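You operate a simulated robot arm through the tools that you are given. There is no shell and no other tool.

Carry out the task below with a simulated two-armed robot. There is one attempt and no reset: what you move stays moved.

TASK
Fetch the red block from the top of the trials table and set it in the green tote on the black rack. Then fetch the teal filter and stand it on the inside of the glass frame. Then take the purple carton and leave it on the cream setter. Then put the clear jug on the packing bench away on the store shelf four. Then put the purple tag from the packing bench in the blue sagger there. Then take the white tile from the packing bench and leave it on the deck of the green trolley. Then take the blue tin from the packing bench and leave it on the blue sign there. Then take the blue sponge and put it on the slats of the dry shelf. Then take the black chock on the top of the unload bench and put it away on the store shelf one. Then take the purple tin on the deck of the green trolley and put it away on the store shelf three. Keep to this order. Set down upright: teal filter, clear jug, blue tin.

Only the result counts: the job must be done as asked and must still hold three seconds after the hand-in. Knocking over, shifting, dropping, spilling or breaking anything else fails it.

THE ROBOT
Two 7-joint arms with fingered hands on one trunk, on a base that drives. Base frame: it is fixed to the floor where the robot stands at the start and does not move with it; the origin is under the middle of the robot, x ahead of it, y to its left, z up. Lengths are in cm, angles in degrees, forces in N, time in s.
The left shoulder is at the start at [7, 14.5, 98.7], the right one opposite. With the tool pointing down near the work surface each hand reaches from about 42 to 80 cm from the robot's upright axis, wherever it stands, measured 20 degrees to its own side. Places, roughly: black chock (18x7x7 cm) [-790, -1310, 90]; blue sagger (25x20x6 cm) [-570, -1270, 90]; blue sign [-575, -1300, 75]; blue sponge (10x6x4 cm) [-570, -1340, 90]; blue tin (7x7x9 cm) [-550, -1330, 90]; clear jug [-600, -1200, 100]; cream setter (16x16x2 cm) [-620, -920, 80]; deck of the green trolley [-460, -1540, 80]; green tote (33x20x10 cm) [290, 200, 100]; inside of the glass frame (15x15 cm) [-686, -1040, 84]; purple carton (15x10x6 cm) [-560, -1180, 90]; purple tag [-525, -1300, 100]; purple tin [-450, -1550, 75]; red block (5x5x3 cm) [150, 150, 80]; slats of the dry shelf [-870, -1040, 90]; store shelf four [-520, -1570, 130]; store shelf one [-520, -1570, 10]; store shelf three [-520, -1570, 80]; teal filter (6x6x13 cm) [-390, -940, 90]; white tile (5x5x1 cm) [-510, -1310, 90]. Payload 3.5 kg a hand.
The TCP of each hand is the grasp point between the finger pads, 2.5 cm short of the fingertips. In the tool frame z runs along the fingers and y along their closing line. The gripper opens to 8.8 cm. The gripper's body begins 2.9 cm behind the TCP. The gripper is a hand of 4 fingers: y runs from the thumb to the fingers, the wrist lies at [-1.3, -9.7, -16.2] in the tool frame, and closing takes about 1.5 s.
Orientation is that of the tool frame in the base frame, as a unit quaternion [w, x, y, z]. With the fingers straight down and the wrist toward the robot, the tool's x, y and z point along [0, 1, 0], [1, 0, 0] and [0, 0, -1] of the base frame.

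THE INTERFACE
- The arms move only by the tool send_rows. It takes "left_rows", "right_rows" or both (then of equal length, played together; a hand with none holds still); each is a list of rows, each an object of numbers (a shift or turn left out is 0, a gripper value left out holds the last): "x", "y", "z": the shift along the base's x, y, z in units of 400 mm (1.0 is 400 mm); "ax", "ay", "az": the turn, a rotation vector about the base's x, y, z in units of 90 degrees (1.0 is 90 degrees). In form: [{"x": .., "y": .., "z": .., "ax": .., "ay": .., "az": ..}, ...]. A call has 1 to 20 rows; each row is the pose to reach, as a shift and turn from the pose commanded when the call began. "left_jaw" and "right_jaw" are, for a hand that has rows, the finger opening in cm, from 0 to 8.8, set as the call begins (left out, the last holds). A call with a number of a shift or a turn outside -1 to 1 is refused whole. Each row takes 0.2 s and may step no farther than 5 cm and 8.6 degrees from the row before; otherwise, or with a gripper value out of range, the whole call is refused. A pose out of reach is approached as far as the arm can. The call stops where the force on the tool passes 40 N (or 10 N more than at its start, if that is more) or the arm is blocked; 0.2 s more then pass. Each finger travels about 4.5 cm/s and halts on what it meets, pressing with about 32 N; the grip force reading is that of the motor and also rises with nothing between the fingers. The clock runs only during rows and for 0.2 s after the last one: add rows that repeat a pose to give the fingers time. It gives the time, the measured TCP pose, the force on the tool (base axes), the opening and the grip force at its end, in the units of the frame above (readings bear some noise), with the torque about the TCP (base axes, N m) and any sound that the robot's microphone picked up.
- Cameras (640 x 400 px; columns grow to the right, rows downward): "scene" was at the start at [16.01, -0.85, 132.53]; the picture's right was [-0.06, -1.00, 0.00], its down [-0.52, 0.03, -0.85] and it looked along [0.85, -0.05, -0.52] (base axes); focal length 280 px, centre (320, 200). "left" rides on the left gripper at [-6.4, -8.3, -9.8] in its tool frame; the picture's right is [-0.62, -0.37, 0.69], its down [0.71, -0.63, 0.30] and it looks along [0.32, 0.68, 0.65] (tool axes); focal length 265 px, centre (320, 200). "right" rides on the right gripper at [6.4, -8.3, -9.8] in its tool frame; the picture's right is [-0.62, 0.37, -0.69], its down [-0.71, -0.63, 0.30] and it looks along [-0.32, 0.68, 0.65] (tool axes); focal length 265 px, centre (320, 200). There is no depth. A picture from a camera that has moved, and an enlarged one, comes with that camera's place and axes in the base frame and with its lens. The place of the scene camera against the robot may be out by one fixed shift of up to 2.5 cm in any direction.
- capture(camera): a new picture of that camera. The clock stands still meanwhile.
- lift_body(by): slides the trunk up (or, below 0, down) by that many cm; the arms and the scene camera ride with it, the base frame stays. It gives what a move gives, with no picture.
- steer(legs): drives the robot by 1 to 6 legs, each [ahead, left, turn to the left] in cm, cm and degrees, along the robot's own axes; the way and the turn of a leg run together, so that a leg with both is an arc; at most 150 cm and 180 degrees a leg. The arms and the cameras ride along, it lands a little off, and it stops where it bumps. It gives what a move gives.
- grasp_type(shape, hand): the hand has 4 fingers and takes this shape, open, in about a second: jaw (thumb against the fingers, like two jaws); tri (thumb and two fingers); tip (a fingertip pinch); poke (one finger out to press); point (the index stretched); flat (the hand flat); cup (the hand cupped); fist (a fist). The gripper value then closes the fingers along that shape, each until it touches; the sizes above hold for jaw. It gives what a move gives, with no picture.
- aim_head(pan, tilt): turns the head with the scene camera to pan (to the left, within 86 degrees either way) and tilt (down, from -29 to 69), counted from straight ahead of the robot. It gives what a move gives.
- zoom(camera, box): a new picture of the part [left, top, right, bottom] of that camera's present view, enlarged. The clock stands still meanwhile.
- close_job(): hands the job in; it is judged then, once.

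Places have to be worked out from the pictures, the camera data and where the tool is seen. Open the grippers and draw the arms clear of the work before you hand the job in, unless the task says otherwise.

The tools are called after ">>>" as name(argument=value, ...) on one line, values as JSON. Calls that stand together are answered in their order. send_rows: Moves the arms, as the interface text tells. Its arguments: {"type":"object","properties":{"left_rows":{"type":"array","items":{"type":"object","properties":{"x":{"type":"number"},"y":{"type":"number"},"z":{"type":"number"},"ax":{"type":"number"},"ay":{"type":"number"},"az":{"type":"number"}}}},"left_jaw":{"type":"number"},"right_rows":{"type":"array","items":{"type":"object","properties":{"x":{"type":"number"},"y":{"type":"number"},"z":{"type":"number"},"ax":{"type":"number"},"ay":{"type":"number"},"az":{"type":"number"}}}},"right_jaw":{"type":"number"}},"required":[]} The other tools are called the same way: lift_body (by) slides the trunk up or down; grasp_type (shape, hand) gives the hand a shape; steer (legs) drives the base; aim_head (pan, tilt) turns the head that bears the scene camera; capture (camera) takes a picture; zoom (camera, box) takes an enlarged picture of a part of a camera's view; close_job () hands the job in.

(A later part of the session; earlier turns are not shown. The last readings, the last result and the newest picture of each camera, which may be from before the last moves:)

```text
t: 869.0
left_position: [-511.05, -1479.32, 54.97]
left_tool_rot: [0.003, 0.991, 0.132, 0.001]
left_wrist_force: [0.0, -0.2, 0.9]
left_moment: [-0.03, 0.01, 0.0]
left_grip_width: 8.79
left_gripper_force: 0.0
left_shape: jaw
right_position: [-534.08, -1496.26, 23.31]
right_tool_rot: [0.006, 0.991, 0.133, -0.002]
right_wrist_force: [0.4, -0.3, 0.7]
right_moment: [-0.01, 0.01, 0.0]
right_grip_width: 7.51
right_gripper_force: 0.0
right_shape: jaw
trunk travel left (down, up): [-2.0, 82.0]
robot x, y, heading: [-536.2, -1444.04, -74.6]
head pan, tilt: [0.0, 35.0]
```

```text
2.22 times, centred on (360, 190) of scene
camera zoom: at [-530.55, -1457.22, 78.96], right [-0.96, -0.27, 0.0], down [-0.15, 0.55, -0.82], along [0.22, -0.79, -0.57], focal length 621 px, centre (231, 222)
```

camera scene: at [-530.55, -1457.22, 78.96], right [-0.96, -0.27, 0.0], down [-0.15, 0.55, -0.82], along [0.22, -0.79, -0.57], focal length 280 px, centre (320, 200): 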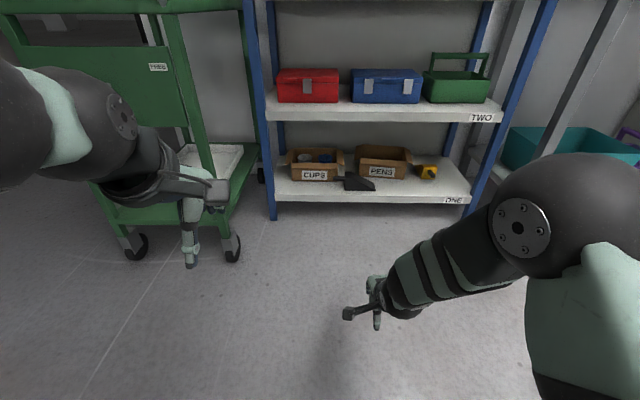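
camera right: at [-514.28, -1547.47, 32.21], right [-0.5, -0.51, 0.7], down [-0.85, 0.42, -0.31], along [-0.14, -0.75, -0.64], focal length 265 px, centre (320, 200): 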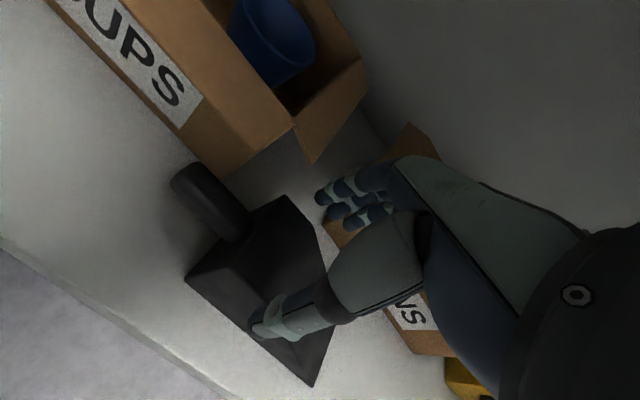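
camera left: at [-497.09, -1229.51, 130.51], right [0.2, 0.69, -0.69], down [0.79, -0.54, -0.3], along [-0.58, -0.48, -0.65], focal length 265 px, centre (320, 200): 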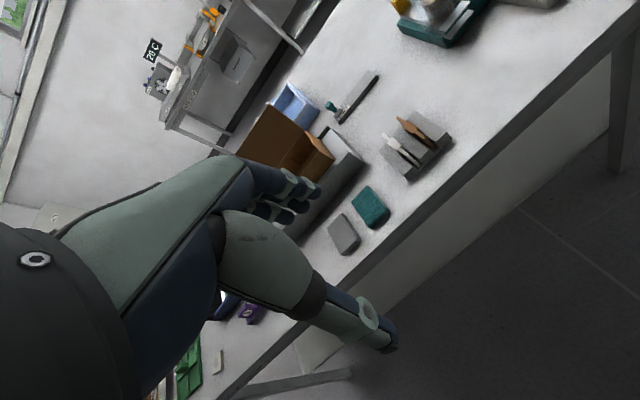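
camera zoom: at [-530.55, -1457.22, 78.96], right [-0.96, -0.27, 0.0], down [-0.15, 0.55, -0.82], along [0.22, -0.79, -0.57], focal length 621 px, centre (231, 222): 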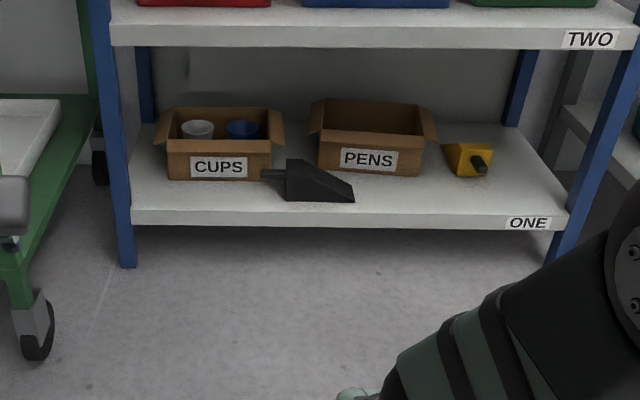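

The chock sits neatly on shelf ONE. For the purple tin I'll approach the trolley from its open east side. I raise the trunk and hand, then drive around.

>>> lift_body(by=40)

>>> lift_body(by=26)

>>> send_rows(right_rows=[{"z": 0.1}, {"z": 0.2}, {"z": 0.3}, {"z": 0.4}, {"z": 0.5}, {"z": 0.6}, {"z": 0.7}, {"z": 0.7}], left_rows=[{}, {}, {}, {}, {}, {}, {}, {}], right_jaw=8.8)

>>> steer(legs=[[0, 148, 0], [0, 0, -90], [0, 125, 0]])

>>> aim_head(pan=0, tilt=30)

>>> capture(camera="scene")

```text
t: 872.8
left_position: [-510.97, -1479.31, 94.87]
left_tool_rot: [0.003, 0.991, 0.132, 0.0]
left_wrist_force: [0.0, -0.4, 0.2]
left_moment: [-0.03, 0.0, -0.01]
left_grip_width: 8.8
left_gripper_force: 0.0
left_shape: jaw
right_position: [-534.12, -1496.35, 63.3]
right_tool_rot: [0.005, 0.991, 0.133, -0.002]
right_wrist_force: [-0.4, 0.6, -0.3]
right_moment: [0.01, -0.01, -0.01]
right_grip_width: 7.49
right_gripper_force: 0.0
right_shape: jaw
trunk travel left (down, up): [-42.0, 42.0]
robot x, y, heading: [-536.5, -1443.56, -74.5]
head pan, tilt: [0.0, 35.0]
```

```text
t: 875.5
left_position: [-510.94, -1479.29, 120.96]
left_tool_rot: [0.002, 0.991, 0.132, 0.0]
left_wrist_force: [-0.6, 0.0, 0.6]
left_moment: [-0.02, -0.03, 0.02]
left_grip_width: 8.77
left_gripper_force: 0.1
left_shape: jaw
right_position: [-534.14, -1496.48, 89.35]
right_tool_rot: [0.005, 0.991, 0.133, -0.001]
right_wrist_force: [0.2, -0.1, -0.2]
right_moment: [-0.01, 0.03, 0.0]
right_grip_width: 7.49
right_gripper_force: 0.1
right_shape: jaw
trunk travel left (down, up): [-68.0, 16.0]
robot x, y, heading: [-536.16, -1443.43, -74.6]
head pan, tilt: [0.0, 35.0]
```

```text
t: 877.3
left_position: [-511.11, -1479.3, 120.93]
left_tool_rot: [0.003, 0.991, 0.132, 0.001]
left_wrist_force: [-0.7, 0.6, -0.5]
left_moment: [0.01, -0.01, 0.01]
left_grip_width: 8.78
left_gripper_force: 0.0
left_shape: jaw
right_position: [-534.07, -1496.39, 117.48]
right_tool_rot: [0.005, 0.991, 0.133, -0.002]
right_wrist_force: [0.8, -0.4, 0.1]
right_moment: [0.01, 0.03, 0.01]
right_grip_width: 8.78
right_gripper_force: 0.1
right_shape: jaw
trunk travel left (down, up): [-68.0, 16.0]
robot x, y, heading: [-536.42, -1443.77, -74.4]
head pan, tilt: [0.0, 35.0]
```

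```text
t: 894.1
left_position: [-407.85, -1556.68, 121.0]
left_tool_rot: [0.002, 0.78, -0.626, -0.001]
left_wrist_force: [-0.2, 0.3, 0.3]
left_moment: [0.04, -0.05, -0.02]
left_grip_width: 8.77
left_gripper_force: 0.1
left_shape: jaw
right_position: [-423.93, -1532.78, 117.22]
right_tool_rot: [0.003, 0.78, -0.625, -0.005]
right_wrist_force: [0.2, -0.1, 0.7]
right_moment: [-0.01, 0.0, -0.01]
right_grip_width: 8.78
right_gripper_force: 0.0
right_shape: jaw
trunk travel left (down, up): [-68.0, 16.0]
robot x, y, heading: [-371.26, -1533.16, -167.3]
head pan, tilt: [0.0, 35.0]
```

```text
t: 894.8
left_position: [-407.84, -1556.8, 120.96]
left_tool_rot: [0.002, 0.78, -0.626, -0.001]
left_wrist_force: [-0.4, 0.3, 0.3]
left_moment: [0.02, -0.03, 0.01]
left_grip_width: 8.78
left_gripper_force: 0.1
left_shape: jaw
right_position: [-423.93, -1532.82, 117.32]
right_tool_rot: [0.003, 0.78, -0.626, -0.006]
right_wrist_force: [0.1, -0.7, 0.6]
right_moment: [0.02, -0.02, 0.0]
right_grip_width: 8.77
right_gripper_force: 0.1
right_shape: jaw
trunk travel left (down, up): [-68.0, 16.0]
robot x, y, heading: [-370.92, -1533.32, -167.2]
head pan, tilt: [0.0, 30.0]
```

```text
taken
camera scene: at [-382.71, -1536.77, 145.74], right [-0.22, 0.98, 0.0], down [0.49, 0.11, -0.87], along [-0.84, -0.19, -0.5], focal length 280 px, centre (320, 200)
```

scene: 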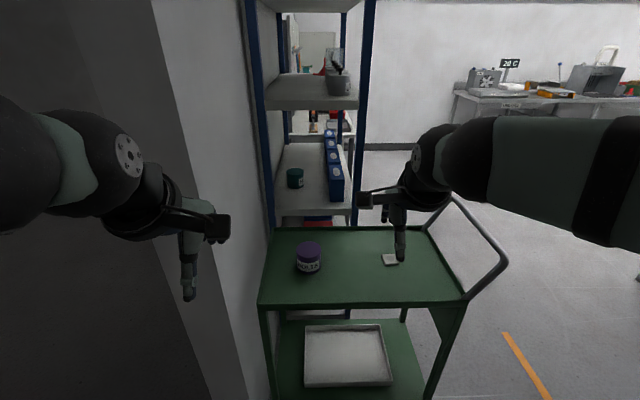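

The "BOLTS" tin is straight ahead on the deck. The left arm would be near the wall corner, so I shift right 9 cm and then advance 20 cm.

>>> steer(legs=[[0, -9, 1], [20, 0, 0]])

>>> aim_head(pan=0, tilt=42)

>>> capture(camera="scene")

>>> capture(camera="right")

```text
t: 897.1
left_position: [-428.93, -1553.52, 121.01]
left_tool_rot: [0.003, 0.786, -0.618, -0.002]
left_wrist_force: [0.5, -0.9, -0.4]
left_moment: [-0.04, -0.03, 0.01]
left_grip_width: 8.75
left_gripper_force: 0.0
left_shape: jaw
right_position: [-445.61, -1529.94, 117.44]
right_tool_rot: [0.003, 0.787, -0.617, -0.006]
right_wrist_force: [0.0, -0.4, 0.1]
right_moment: [-0.03, -0.01, 0.04]
right_grip_width: 8.76
right_gripper_force: 0.0
right_shape: jaw
trunk travel left (down, up): [-68.0, 16.0]
robot x, y, heading: [-393.03, -1529.1, -166.4]
head pan, tilt: [0.0, 30.0]
```

```text
t: 897.9
left_position: [-429.24, -1553.54, 120.91]
left_tool_rot: [0.003, 0.786, -0.618, -0.002]
left_wrist_force: [0.1, 0.0, -0.2]
left_moment: [-0.04, 0.04, 0.01]
left_grip_width: 8.76
left_gripper_force: 0.1
left_shape: jaw
right_position: [-445.86, -1529.95, 117.38]
right_tool_rot: [0.002, 0.787, -0.617, -0.005]
right_wrist_force: [1.1, 0.9, 0.2]
right_moment: [0.01, -0.01, 0.02]
right_grip_width: 8.77
right_gripper_force: 0.1
right_shape: jaw
trunk travel left (down, up): [-68.0, 16.0]
robot x, y, heading: [-392.72, -1529.36, -166.2]
head pan, tilt: [0.0, 42.0]
```

```text
taken
camera scene: at [-403.88, -1532.95, 143.91], right [-0.24, 0.97, 0.0], down [0.65, 0.16, -0.74], along [-0.72, -0.18, -0.67], focal length 280 px, centre (320, 200)
```

scene: 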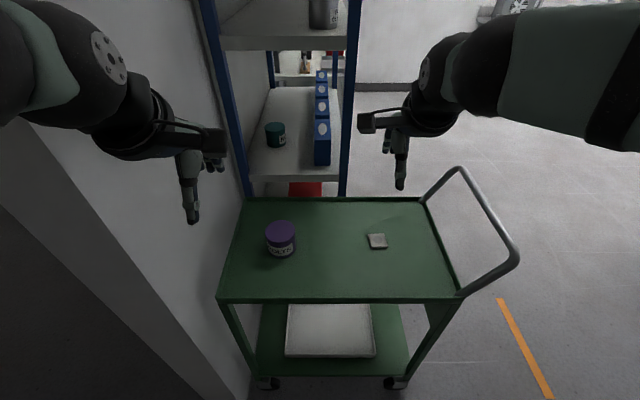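

```text
taken
camera right: at [-436.05, -1534.26, 127.11], right [-0.5, 0.51, 0.7], down [0.44, 0.84, -0.31], along [-0.75, 0.15, -0.64], focal length 265 px, centre (320, 200)
```

right: 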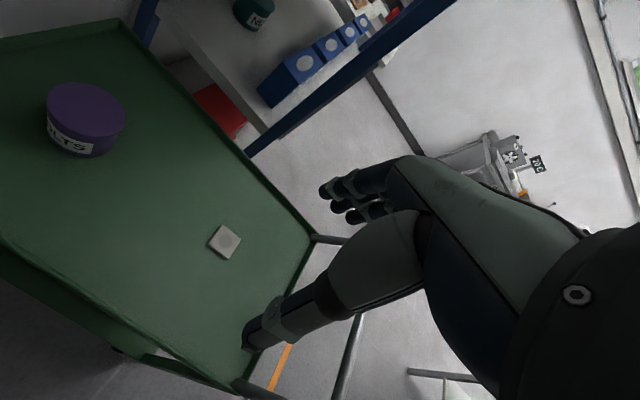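

I zoom to measure the tin's diameter.

>>> zoom(camera="right", box=[20, 60, 160, 180])

>>> zoom(camera="scene", box=[240, 200, 330, 270])

```text
3.33 times, centred on (90, 120) of right
camera zoom: at [-436.05, -1534.26, 127.11], right [-0.5, 0.51, 0.7], down [0.44, 0.84, -0.31], along [-0.75, 0.15, -0.64], focal length 885 px, centre (1087, 467)
```

zoom: 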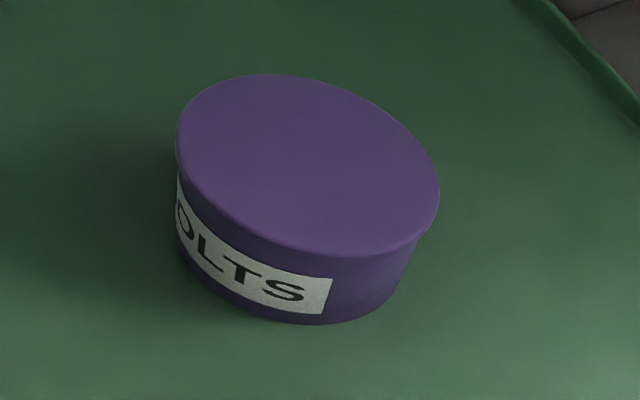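

```text
5.71 times, centred on (285, 235) of scene
camera zoom: at [-403.88, -1532.95, 143.91], right [-0.24, 0.97, 0.0], down [0.65, 0.16, -0.74], along [-0.72, -0.18, -0.67], focal length 1598 px, centre (520, 0)
```

zoom: 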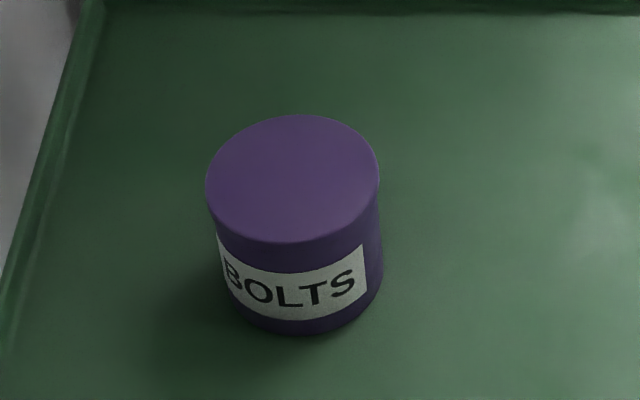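

The tin is ≈8.3 cm wide – just within the 8.8 cm opening – and lies in front of the left hand, so I'll use the left hand. I check its camera first.

>>> capture(camera="left")

```text
taken
camera left: at [-422.71, -1545.43, 130.66], right [0.21, 0.69, -0.69], down [0.78, -0.55, -0.31], along [-0.59, -0.48, -0.65], focal length 265 px, centre (320, 200)
```

left: 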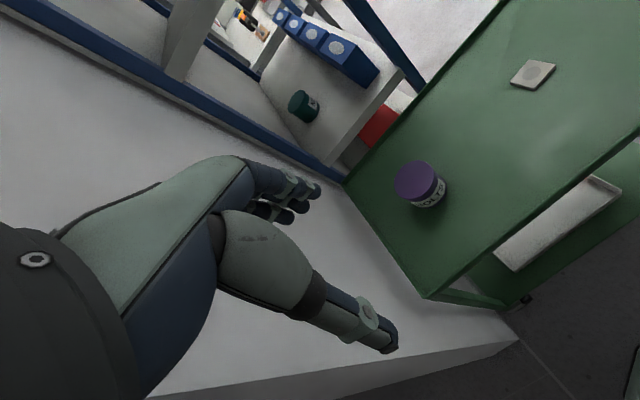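

The left hand is mirrored (fingers offset to +x). I move it above the tin for a closer measurement.

>>> send_rows(left_rows=[{"x": -0.12}, {"x": -0.24}, {"x": -0.36, "y": -0.01}, {"x": -0.48, "y": -0.02}, {"x": -0.6, "y": -0.025}, {"x": -0.6, "y": -0.025, "z": -0.1}, {"x": -0.6, "y": -0.025, "z": -0.2}, {"x": -0.6, "y": -0.025, "z": -0.3}, {"x": -0.6, "y": -0.025, "z": -0.4}, {"x": -0.6, "y": -0.025, "z": -0.5}, {"x": -0.6, "y": -0.025, "z": -0.5}], left_jaw=8.8)

>>> capture(camera="left")

>>> capture(camera="scene")

```text
t: 900.2
left_position: [-453.51, -1554.3, 101.07]
left_tool_rot: [0.003, 0.786, -0.618, -0.002]
left_wrist_force: [0.0, 0.1, 0.0]
left_moment: [0.0, -0.01, -0.01]
left_grip_width: 8.76
left_gripper_force: 0.1
left_shape: jaw
right_position: [-445.77, -1529.9, 117.56]
right_tool_rot: [0.002, 0.787, -0.617, -0.005]
right_wrist_force: [-0.9, 0.2, -0.4]
right_moment: [-0.03, -0.03, 0.0]
right_grip_width: 8.76
right_gripper_force: 0.1
right_shape: jaw
trunk travel left (down, up): [-68.0, 16.0]
robot x, y, heading: [-392.94, -1529.66, -166.1]
head pan, tilt: [0.0, 42.0]
```

```text
taken
camera left: at [-446.82, -1546.18, 110.74], right [0.21, 0.69, -0.7], down [0.78, -0.55, -0.31], along [-0.59, -0.48, -0.65], focal length 265 px, centre (320, 200)
```

left: 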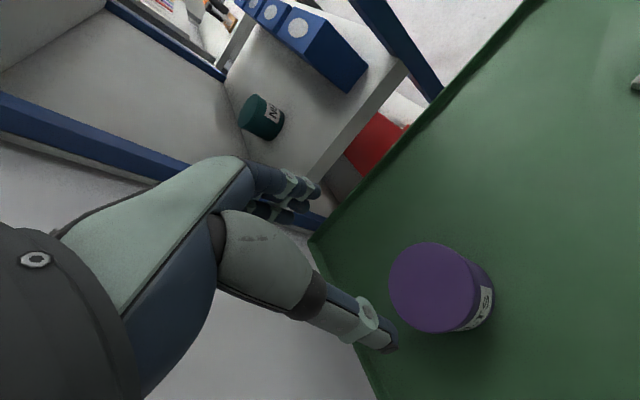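

```text
taken
camera scene: at [-403.76, -1532.91, 143.92], right [-0.24, 0.97, 0.0], down [0.65, 0.16, -0.74], along [-0.72, -0.18, -0.67], focal length 280 px, centre (320, 200)
```

scene: 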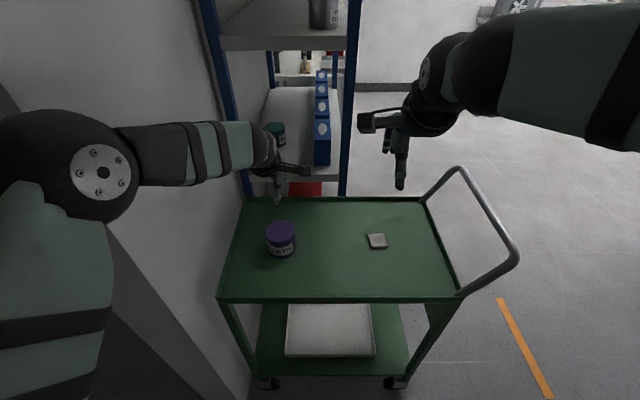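

Left-hand measurement: tin axis (−453.05, −1555.2), top z 84.2. I descend to just above the lid with a small correction and re-measure.

>>> send_rows(left_rows=[{"x": 0.0032, "y": 0.0065, "z": -0.1}, {"x": 0.0032, "y": 0.0065, "z": -0.2}, {"x": 0.0032, "y": 0.0065, "z": -0.29}, {"x": 0.0032, "y": 0.0065, "z": -0.29}])

>>> capture(camera="left")

>>> zoom(camera="scene", box=[220, 180, 340, 280])

```text
t: 901.2
left_position: [-453.22, -1553.93, 89.18]
left_tool_rot: [0.003, 0.787, -0.617, -0.002]
left_wrist_force: [-0.1, -0.6, -0.2]
left_moment: [0.0, 0.02, 0.01]
left_grip_width: 8.78
left_gripper_force: 0.1
left_shape: jaw
right_position: [-445.76, -1529.9, 117.42]
right_tool_rot: [0.002, 0.786, -0.618, -0.006]
right_wrist_force: [0.1, 0.2, 0.7]
right_moment: [0.01, 0.03, 0.0]
right_grip_width: 8.78
right_gripper_force: 0.1
right_shape: jaw
trunk travel left (down, up): [-68.0, 16.0]
robot x, y, heading: [-392.5, -1529.36, -166.1]
head pan, tilt: [0.0, 42.0]
```

```text
taken
camera left: at [-446.56, -1545.95, 98.99], right [0.21, 0.69, -0.7], down [0.78, -0.55, -0.31], along [-0.59, -0.48, -0.65], focal length 265 px, centre (320, 200)
```

left: 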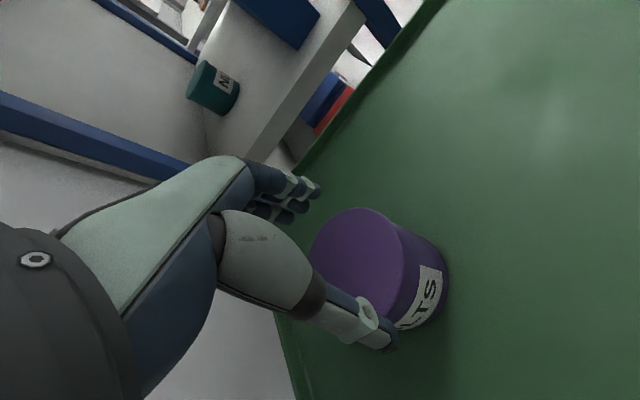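

```text
4.00 times, centred on (280, 230) of scene
camera zoom: at [-403.76, -1532.92, 143.92], right [-0.24, 0.97, 0.0], down [0.65, 0.16, -0.74], along [-0.72, -0.18, -0.67], focal length 1118 px, centre (480, 80)
```

zoom: 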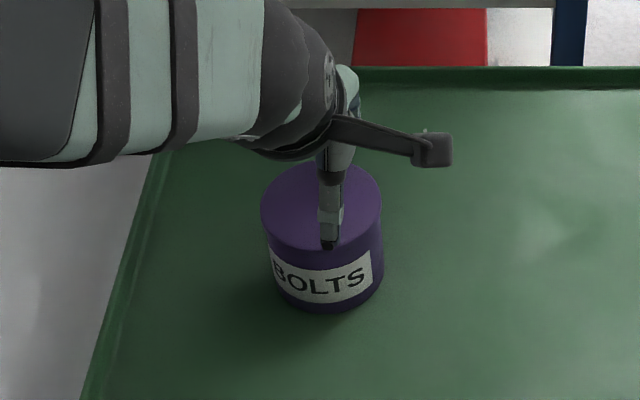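

The lid fits the predicted circle (radius ≈4.0). I shift 0.2 cm and descend to z≈82, watching force.

>>> send_rows(left_rows=[{"x": -0.005, "y": -0.001, "z": -0.03}, {"x": -0.005, "y": -0.001, "z": -0.07}, {"x": -0.005, "y": -0.001, "z": -0.11}, {"x": -0.005, "y": -0.001, "z": -0.15}, {"x": -0.005, "y": -0.001, "z": -0.18}, {"x": -0.005, "y": -0.001, "z": -0.18}])

>>> capture(camera="left")

>>> zoom(camera="scene", box=[220, 180, 340, 280])

```text
t: 902.6
left_position: [-453.53, -1554.34, 82.85]
left_tool_rot: [0.008, 0.786, -0.618, -0.006]
left_wrist_force: [-7.0, 2.8, 28.7]
left_moment: [-0.04, 0.41, -0.07]
left_grip_width: 8.82
left_gripper_force: 0.1
left_shape: jaw
right_position: [-445.47, -1529.58, 117.58]
right_tool_rot: [0.004, 0.787, -0.617, -0.006]
right_wrist_force: [0.2, -0.3, -0.3]
right_moment: [-0.02, 0.01, -0.05]
right_grip_width: 8.79
right_gripper_force: 0.1
right_shape: jaw
trunk travel left (down, up): [-68.0, 16.0]
robot x, y, heading: [-392.77, -1529.51, -166.1]
head pan, tilt: [0.0, 42.0]
```

```text
taken
camera left: at [-446.77, -1546.09, 92.46], right [0.2, 0.69, -0.7], down [0.77, -0.55, -0.32], along [-0.6, -0.48, -0.64], focal length 265 px, centre (320, 200)
```

left: 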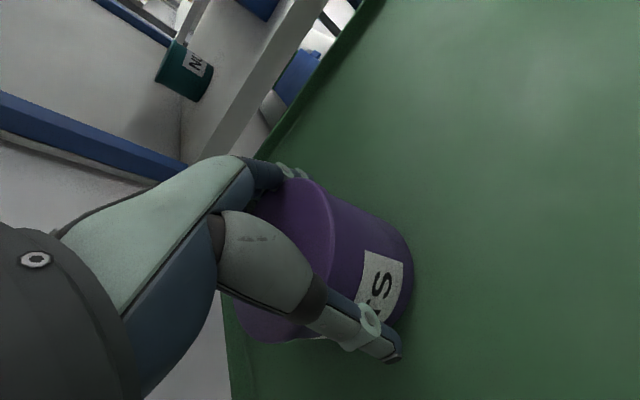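

```text
4.00 times, centred on (280, 230) of scene
camera zoom: at [-403.39, -1532.62, 143.99], right [-0.24, 0.97, 0.0], down [0.65, 0.16, -0.75], along [-0.72, -0.18, -0.67], focal length 1118 px, centre (480, 80)
```

zoom: 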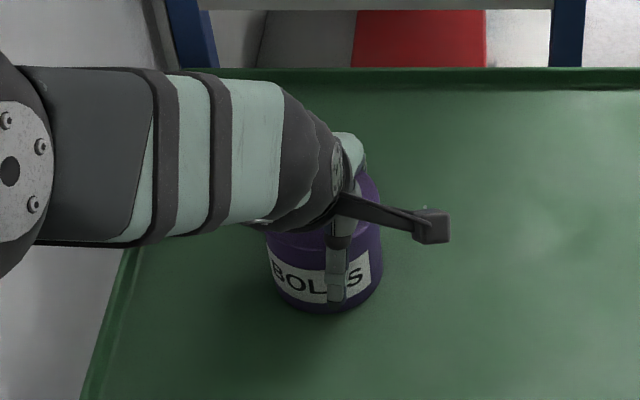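

The palm touched the lid; thumb and fingers are around the tin. I raise 0.4 cm and close.

>>> send_rows(left_rows=[{"x": 0.006, "z": 0.015}, {"x": 0.006, "z": 0.015}])

>>> send_rows(left_rows=[{}, {}, {}, {}, {}, {}], left_jaw=5)

>>> capture(camera="left")

```text
t: 903.2
left_position: [-453.04, -1554.25, 82.97]
left_tool_rot: [0.005, 0.786, -0.618, -0.002]
left_wrist_force: [-8.3, 0.3, 16.2]
left_moment: [-0.08, 0.34, -0.08]
left_grip_width: 8.79
left_gripper_force: 0.0
left_shape: jaw
right_position: [-445.68, -1529.79, 117.48]
right_tool_rot: [0.003, 0.787, -0.617, -0.004]
right_wrist_force: [0.5, -1.2, 0.0]
right_moment: [-0.02, -0.04, -0.02]
right_grip_width: 8.74
right_gripper_force: 0.0
right_shape: jaw
trunk travel left (down, up): [-68.0, 16.0]
robot x, y, heading: [-392.9, -1529.51, -166.1]
head pan, tilt: [0.0, 42.0]
```

```text
t: 904.6
left_position: [-452.95, -1554.31, 82.9]
left_tool_rot: [0.004, 0.786, -0.618, -0.003]
left_wrist_force: [-6.5, 2.3, 15.8]
left_moment: [0.0, 0.76, -0.14]
left_grip_width: 6.61
left_gripper_force: 32.0
left_shape: jaw
right_position: [-445.57, -1529.77, 117.54]
right_tool_rot: [0.004, 0.786, -0.618, -0.005]
right_wrist_force: [0.3, -0.5, 0.8]
right_moment: [-0.01, 0.0, 0.04]
right_grip_width: 8.78
right_gripper_force: 0.1
right_shape: jaw
trunk travel left (down, up): [-68.0, 16.0]
robot x, y, heading: [-392.48, -1529.33, -166.2]
head pan, tilt: [0.0, 42.0]
```

```text
taken
camera left: at [-446.39, -1546.07, 92.61], right [0.21, 0.69, -0.7], down [0.78, -0.55, -0.31], along [-0.59, -0.48, -0.65], focal length 265 px, centre (320, 200)
```

left: 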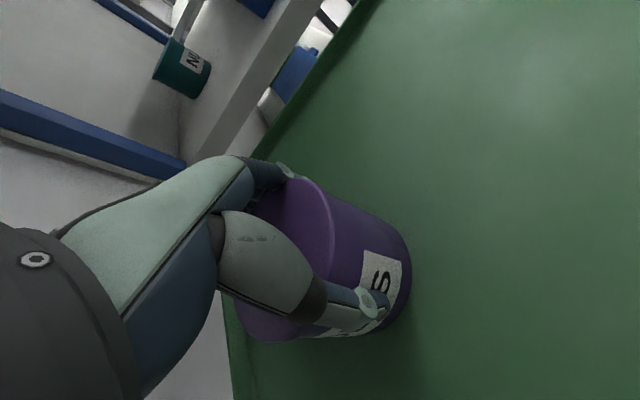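

Gripped at 6.6 cm. I lift gently and check.

>>> send_rows(left_rows=[{"z": 0.02}, {"z": 0.05}, {"z": 0.1}, {"z": 0.17}, {"z": 0.25}, {"z": 0.25}], left_jaw=4)

>>> capture(camera="left")

>>> zoom(camera="scene", box=[220, 160, 340, 260])

```text
t: 906.0
left_position: [-453.24, -1554.37, 92.67]
left_tool_rot: [0.002, 0.786, -0.618, 0.0]
left_wrist_force: [0.3, 1.0, -7.3]
left_moment: [0.12, 0.05, 0.04]
left_grip_width: 6.53
left_gripper_force: 32.2
left_shape: jaw
right_position: [-445.91, -1529.92, 117.34]
right_tool_rot: [0.001, 0.786, -0.618, -0.004]
right_wrist_force: [0.0, -0.3, -1.1]
right_moment: [-0.02, -0.01, 0.01]
right_grip_width: 8.76
right_gripper_force: 0.0
right_shape: jaw
trunk travel left (down, up): [-68.0, 16.0]
robot x, y, heading: [-392.74, -1529.46, -166.3]
head pan, tilt: [0.0, 42.0]
```

```text
taken
camera left: at [-446.61, -1546.1, 102.39], right [0.21, 0.69, -0.69], down [0.78, -0.55, -0.31], along [-0.59, -0.48, -0.65], focal length 265 px, centre (320, 200)
```

left: 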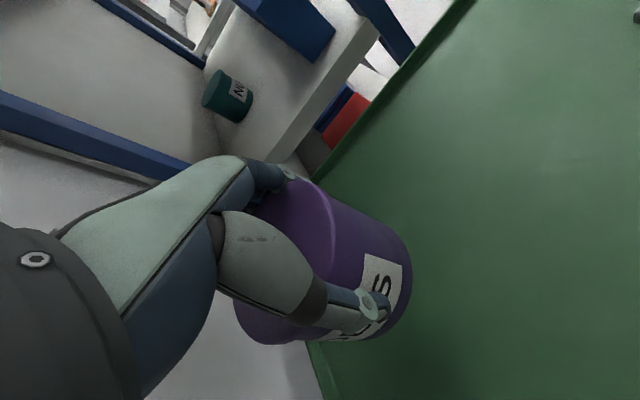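

```text
4.00 times, centred on (280, 210) of scene
camera zoom: at [-403.97, -1533.01, 143.89], right [-0.24, 0.97, 0.0], down [0.65, 0.16, -0.74], along [-0.72, -0.18, -0.67], focal length 1118 px, centre (480, 160)
```

zoom: 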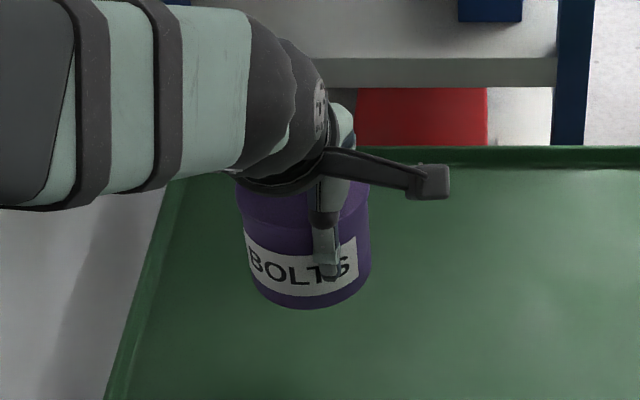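

Held (≈0.75 kg). I raise it, back off, and drive round to the front of the store shelf.

>>> send_rows(left_rows=[{"z": 0.1}, {"z": 0.2}, {"z": 0.3}, {"z": 0.4}, {"z": 0.5}, {"z": 0.6}, {"z": 0.6}])

>>> steer(legs=[[-45, 0, 0], [0, -125, 0], [0, 0, 91], [0, -148, 0]])

>>> lift_body(by=16)

>>> aim_head(pan=0, tilt=30)

>>> capture(camera="scene")

>>> zoom(camera="scene", box=[200, 140, 480, 300])

```text
t: 907.6
left_position: [-453.03, -1554.26, 116.75]
left_tool_rot: [0.001, 0.787, -0.617, -0.001]
left_wrist_force: [-0.1, 1.0, -6.9]
left_moment: [0.11, -0.05, -0.02]
left_grip_width: 6.55
left_gripper_force: 32.3
left_shape: jaw
right_position: [-445.91, -1530.01, 117.35]
right_tool_rot: [0.002, 0.787, -0.617, -0.006]
right_wrist_force: [0.4, -0.4, -0.5]
right_moment: [0.0, 0.0, 0.0]
right_grip_width: 8.74
right_gripper_force: 0.1
right_shape: jaw
trunk travel left (down, up): [-68.0, 16.0]
robot x, y, heading: [-392.97, -1529.25, -165.8]
head pan, tilt: [0.0, 42.0]
```

```text
t: 927.0
left_position: [-497.41, -1499.02, 116.51]
left_tool_rot: [0.001, 0.99, 0.14, 0.0]
left_wrist_force: [1.0, 0.6, -6.2]
left_moment: [-0.01, 0.1, -0.02]
left_grip_width: 6.55
left_gripper_force: 31.8
left_shape: jaw
right_position: [-522.06, -1492.84, 117.36]
right_tool_rot: [0.006, 0.99, 0.141, -0.001]
right_wrist_force: [0.9, -0.1, -0.3]
right_moment: [0.02, -0.01, -0.02]
right_grip_width: 8.76
right_gripper_force: 0.0
right_shape: jaw
trunk travel left (down, up): [-68.0, 16.0]
robot x, y, heading: [-524.54, -1440.14, -73.8]
head pan, tilt: [0.0, 42.0]
```

```text
t: 928.9
left_position: [-497.45, -1499.07, 132.6]
left_tool_rot: [0.001, 0.99, 0.14, 0.0]
left_wrist_force: [0.8, 0.4, -6.0]
left_moment: [-0.02, 0.06, 0.01]
left_grip_width: 6.53
left_gripper_force: 32.2
left_shape: jaw
right_position: [-522.01, -1492.87, 133.27]
right_tool_rot: [0.005, 0.99, 0.141, -0.002]
right_wrist_force: [0.1, 0.4, 0.1]
right_moment: [-0.06, 0.02, -0.02]
right_grip_width: 8.77
right_gripper_force: 0.1
right_shape: jaw
trunk travel left (down, up): [-84.0, 0.0]
robot x, y, heading: [-524.76, -1439.75, -73.7]
head pan, tilt: [0.0, 42.0]
```

```text
t: 929.6
left_position: [-497.51, -1499.1, 132.61]
left_tool_rot: [0.002, 0.99, 0.14, 0.0]
left_wrist_force: [0.1, -0.7, -7.2]
left_moment: [-0.02, 0.13, -0.02]
left_grip_width: 6.51
left_gripper_force: 31.8
left_shape: jaw
right_position: [-522.0, -1492.98, 133.4]
right_tool_rot: [0.005, 0.99, 0.141, -0.002]
right_wrist_force: [0.2, -0.5, 0.1]
right_moment: [0.03, 0.01, -0.01]
right_grip_width: 8.77
right_gripper_force: 0.1
right_shape: jaw
trunk travel left (down, up): [-84.0, 0.0]
robot x, y, heading: [-524.85, -1439.97, -73.9]
head pan, tilt: [0.0, 30.0]
```

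```text
taken
camera scene: at [-518.86, -1453.89, 161.72], right [-0.96, -0.28, 0.0], down [-0.14, 0.48, -0.86], along [0.24, -0.83, -0.5], focal length 280 px, centre (320, 200)
```

scene: 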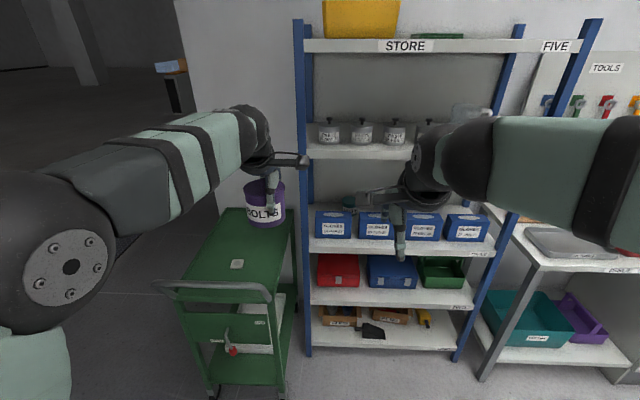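

```text
2.29 times, centred on (340, 220) of scene
camera zoom: at [-518.86, -1453.89, 161.72], right [-0.96, -0.28, 0.0], down [-0.14, 0.48, -0.86], along [0.24, -0.83, -0.5], focal length 639 px, centre (274, 154)
```

zoom: 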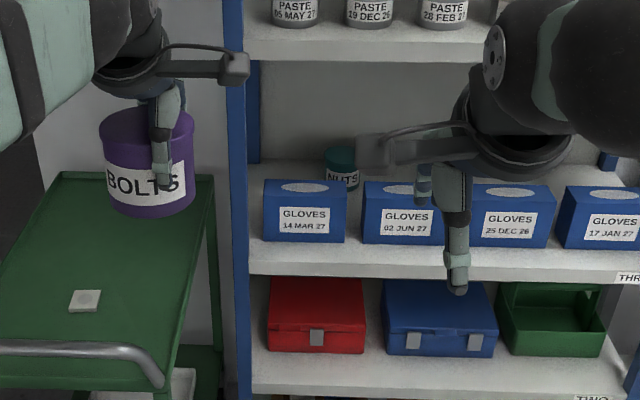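

Shelf THREE's front is taken by the GLOVES boxes; the free space is behind them, next to NUTS. I lower the trunk to mid height and move closer to measure with the hand cameras.

>>> lift_body(by=-29)

>>> steer(legs=[[40, 0, -1]])

>>> capture(camera="right")

>>> capture(camera="left")

>>> capture(camera="scene")

```text
t: 932.5
left_position: [-497.45, -1498.96, 103.64]
left_tool_rot: [0.002, 0.99, 0.14, 0.0]
left_wrist_force: [0.6, -0.5, -6.9]
left_moment: [-0.02, 0.08, -0.01]
left_grip_width: 6.5
left_gripper_force: 31.9
left_shape: jaw
right_position: [-522.18, -1492.86, 104.27]
right_tool_rot: [0.005, 0.99, 0.141, -0.001]
right_wrist_force: [-0.2, -1.6, 0.0]
right_moment: [0.03, 0.0, -0.01]
right_grip_width: 8.77
right_gripper_force: 0.0
right_shape: jaw
trunk travel left (down, up): [-55.0, 29.0]
robot x, y, heading: [-525.28, -1439.61, -73.9]
head pan, tilt: [0.0, 30.0]
```

```text
t: 935.2
left_position: [-488.12, -1538.27, 103.74]
left_tool_rot: [-0.006, 0.992, 0.123, 0.0]
left_wrist_force: [-1.2, 20.3, 1.7]
left_moment: [-0.7, 0.11, 0.02]
left_grip_width: 6.48
left_gripper_force: 32.1
left_shape: jaw
right_position: [-512.07, -1531.98, 104.7]
right_tool_rot: [0.009, 0.991, 0.13, -0.003]
right_wrist_force: [-0.7, 0.1, 0.6]
right_moment: [0.0, -0.01, 0.0]
right_grip_width: 8.77
right_gripper_force: 0.1
right_shape: jaw
trunk travel left (down, up): [-55.0, 29.0]
robot x, y, heading: [-513.79, -1479.2, -75.3]
head pan, tilt: [0.0, 30.0]
stopped in leg 1: the force on the tool passed its limit at 45 N (the readings are from after the stop); the commanded pose is now the measured one
```

```text
taken
camera right: at [-507.95, -1522.01, 114.39], right [-0.5, -0.5, 0.7], down [-0.85, 0.42, -0.31], along [-0.14, -0.76, -0.64], focal length 265 px, centre (320, 200)
```

right: 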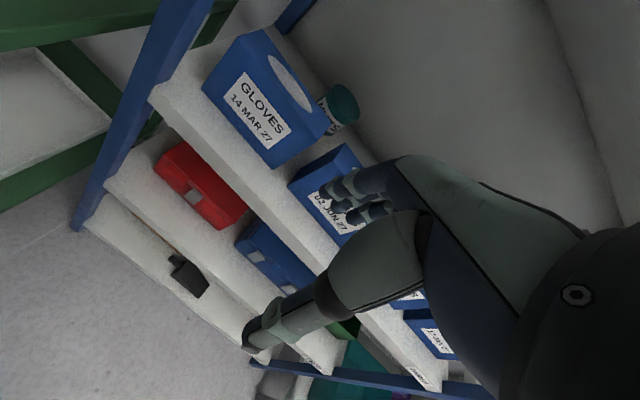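

```text
taken
camera left: at [-496.35, -1531.94, 113.58], right [-0.69, 0.21, -0.69], down [0.54, 0.79, -0.3], along [0.48, -0.58, -0.66], focal length 265 px, centre (320, 200)
```

left: 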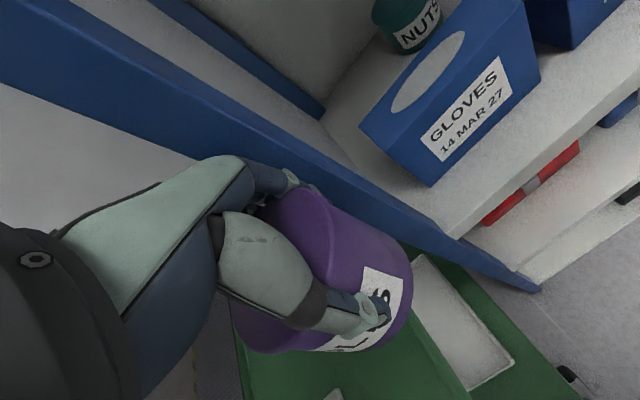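

```text
taken
camera scene: at [-508.02, -1492.74, 132.82], right [-0.97, -0.26, 0.0], down [-0.13, 0.48, -0.87], along [0.22, -0.84, -0.5], focal length 280 px, centre (320, 200)
```

scene: 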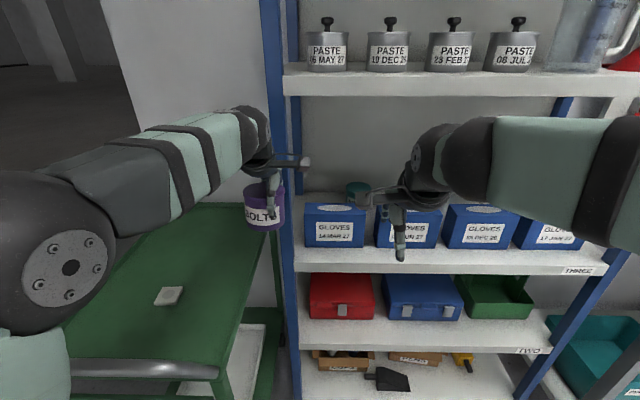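

The tin bumped the shelf's left post. I back off at once and re-check.

>>> steer(legs=[[-14, 0, 0]])

>>> capture(camera="left")

>>> capture(camera="scene")

```text
t: 936.5
left_position: [-491.48, -1524.99, 103.25]
left_tool_rot: [-0.007, 0.992, 0.125, 0.0]
left_wrist_force: [-0.4, 0.0, -5.3]
left_moment: [-0.04, 0.09, -0.01]
left_grip_width: 6.43
left_gripper_force: 31.9
left_shape: jaw
right_position: [-515.67, -1518.5, 104.4]
right_tool_rot: [0.005, 0.992, 0.13, -0.001]
right_wrist_force: [0.6, -0.5, 0.7]
right_moment: [-0.04, 0.02, -0.01]
right_grip_width: 8.76
right_gripper_force: 0.0
right_shape: jaw
trunk travel left (down, up): [-55.0, 29.0]
robot x, y, heading: [-517.22, -1465.63, -75.2]
head pan, tilt: [0.0, 30.0]
```

```text
taken
camera left: at [-499.86, -1518.69, 113.22], right [-0.69, 0.21, -0.69], down [0.54, 0.79, -0.29], along [0.48, -0.57, -0.66], focal length 265 px, centre (320, 200)
```

left: 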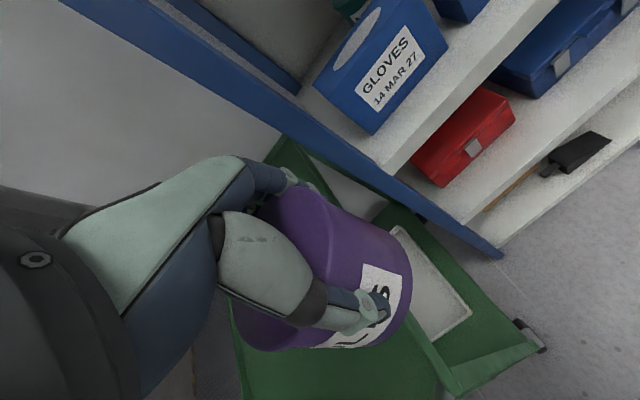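

```text
taken
camera scene: at [-511.57, -1479.55, 132.74], right [-0.97, -0.26, 0.0], down [-0.13, 0.48, -0.87], along [0.22, -0.84, -0.5], focal length 280 px, centre (320, 200)
```

scene: 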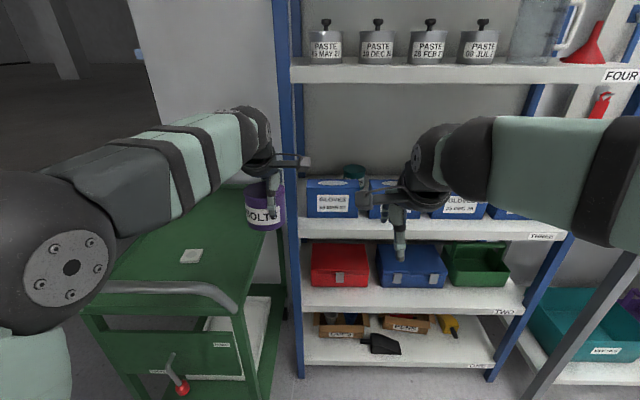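

All items are still in place. I strafe right 38 cm so the left hand faces the middle boxes, then look.

>>> steer(legs=[[0, -38, 0]])

>>> capture(camera="left")

>>> capture(camera="right")

>>> capture(camera="scene")

```text
t: 939.0
left_position: [-528.49, -1535.06, 103.26]
left_tool_rot: [-0.007, 0.992, 0.123, -0.001]
left_wrist_force: [-0.2, 0.7, -7.1]
left_moment: [-0.06, 0.13, -0.04]
left_grip_width: 6.39
left_gripper_force: 32.2
left_shape: jaw
right_position: [-552.55, -1528.4, 104.34]
right_tool_rot: [0.006, 0.992, 0.128, -0.003]
right_wrist_force: [-0.1, -0.7, 0.4]
right_moment: [-0.01, -0.01, 0.03]
right_grip_width: 8.77
right_gripper_force: 0.1
right_shape: jaw
trunk travel left (down, up): [-55.0, 29.0]
robot x, y, heading: [-554.23, -1475.29, -75.3]
head pan, tilt: [0.0, 30.0]
```

```text
taken
camera left: at [-536.8, -1528.64, 113.17], right [-0.69, 0.22, -0.69], down [0.54, 0.79, -0.29], along [0.48, -0.57, -0.66], focal length 265 px, centre (320, 200)
```

left: 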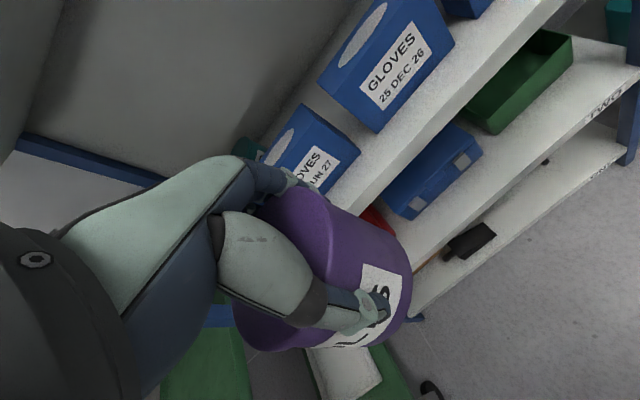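

```text
taken
camera right: at [-548.4, -1518.63, 114.09], right [-0.5, -0.51, 0.7], down [-0.85, 0.42, -0.31], along [-0.14, -0.75, -0.64], focal length 265 px, centre (320, 200)
```

right: 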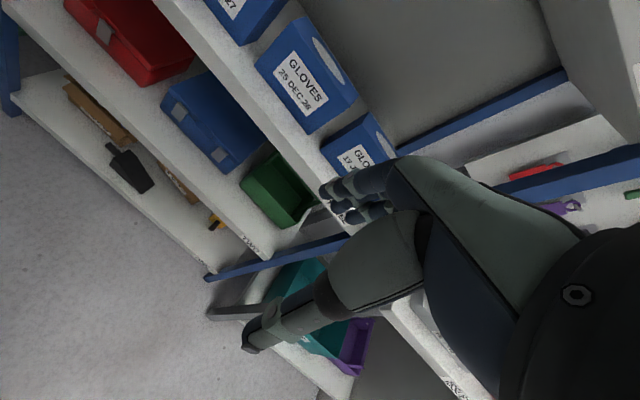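

```text
taken
camera scene: at [-548.4, -1489.46, 132.72], right [-0.97, -0.26, 0.0], down [-0.13, 0.48, -0.87], along [0.22, -0.84, -0.5], focal length 280 px, centre (320, 200)
```

scene: 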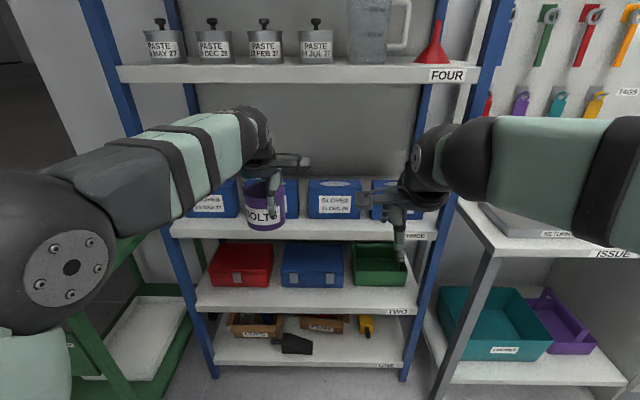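

I zoom both hand cameras on the boxes to triangulate their tops and depth.

>>> zoom(camera="left", box=[200, 0, 480, 200])

>>> zoom(camera="right", box=[180, 0, 460, 200])

```text
2.00 times, centred on (340, 100) of left
camera zoom: at [-536.8, -1528.64, 113.17], right [-0.69, 0.22, -0.69], down [0.54, 0.79, -0.29], along [0.48, -0.57, -0.66], focal length 531 px, centre (280, 400)
```

zoom: 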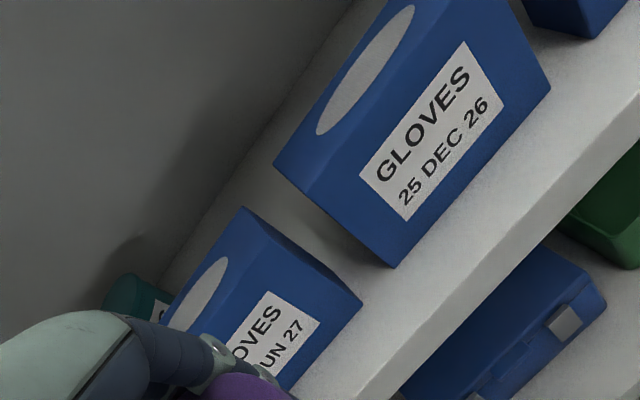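

```text
2.00 times, centred on (320, 100) of right
camera zoom: at [-548.4, -1518.63, 114.09], right [-0.5, -0.51, 0.7], down [-0.85, 0.42, -0.31], along [-0.14, -0.75, -0.64], focal length 531 px, centre (320, 400)
```

zoom: 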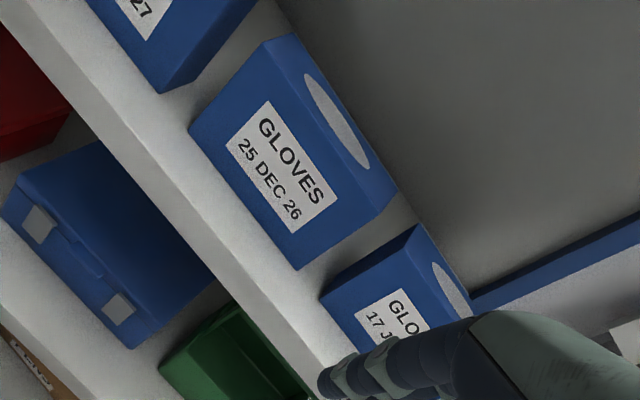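

Box tops are at z≈93.8, only 6.2 cm deep, board THREE top z≈84.7 — so the tin can pass over the boxes under board FOUR (underside ≈123). First I retract the right hand to the right and lower the trunk a little.

>>> send_rows(right_rows=[{"x": -0.1, "y": 0.02}, {"x": -0.2, "y": 0.04}, {"x": -0.3, "y": 0.06}, {"x": -0.4, "y": 0.08}, {"x": -0.5, "y": 0.1}, {"x": -0.6, "y": 0.1}, {"x": -0.7, "y": 0.1}, {"x": -0.7, "y": 0.1}])

>>> lift_body(by=-8)

>>> aim_head(pan=10, tilt=25)

>>> capture(camera="scene")

```text
t: 940.8
left_position: [-528.42, -1534.91, 103.22]
left_tool_rot: [-0.007, 0.992, 0.123, 0.0]
left_wrist_force: [0.5, -0.6, -6.4]
left_moment: [-0.06, 0.12, 0.01]
left_grip_width: 6.42
left_gripper_force: 31.9
left_shape: jaw
right_position: [-578.76, -1526.91, 103.37]
right_tool_rot: [0.005, 0.992, 0.129, -0.003]
right_wrist_force: [-0.8, -0.4, -0.5]
right_moment: [0.02, -0.01, -0.01]
right_grip_width: 8.78
right_gripper_force: 0.1
right_shape: jaw
right hand out of reach, approached as far as the arm can: row 6, 7, 8
trunk travel left (down, up): [-55.0, 29.0]
robot x, y, heading: [-554.21, -1475.24, -74.9]
head pan, tilt: [0.0, 30.0]
```

```text
t: 941.9
left_position: [-528.56, -1534.89, 95.45]
left_tool_rot: [-0.007, 0.992, 0.123, 0.0]
left_wrist_force: [-1.0, -0.2, -5.7]
left_moment: [-0.04, 0.13, -0.01]
left_grip_width: 6.4
left_gripper_force: 31.8
left_shape: jaw
right_position: [-578.86, -1527.09, 95.48]
right_tool_rot: [0.006, 0.992, 0.129, -0.003]
right_wrist_force: [0.2, -0.6, 0.2]
right_moment: [0.01, 0.0, -0.04]
right_grip_width: 8.78
right_gripper_force: 0.1
right_shape: jaw
trunk travel left (down, up): [-47.0, 37.0]
robot x, y, heading: [-554.12, -1475.57, -75.2]
head pan, tilt: [0.0, 30.0]
```

```text
t: 942.6
left_position: [-528.66, -1534.89, 95.34]
left_tool_rot: [-0.007, 0.992, 0.123, 0.0]
left_wrist_force: [-1.0, 0.2, -8.0]
left_moment: [-0.03, 0.09, -0.01]
left_grip_width: 6.4
left_gripper_force: 32.2
left_shape: jaw
right_position: [-578.97, -1527.06, 95.34]
right_tool_rot: [0.006, 0.992, 0.129, -0.002]
right_wrist_force: [0.0, 0.0, 0.0]
right_moment: [0.0, 0.02, -0.02]
right_grip_width: 8.77
right_gripper_force: 0.1
right_shape: jaw
trunk travel left (down, up): [-47.0, 37.0]
robot x, y, heading: [-554.28, -1475.48, -75.1]
head pan, tilt: [10.0, 25.0]
```

```text
taken
camera scene: at [-546.88, -1489.08, 125.52], right [-0.91, -0.42, 0.0], down [-0.18, 0.38, -0.91], along [0.38, -0.82, -0.42], focal length 280 px, centre (320, 200)
```

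scene: 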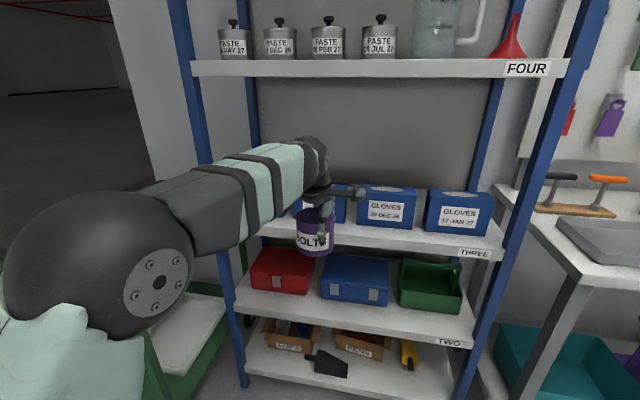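

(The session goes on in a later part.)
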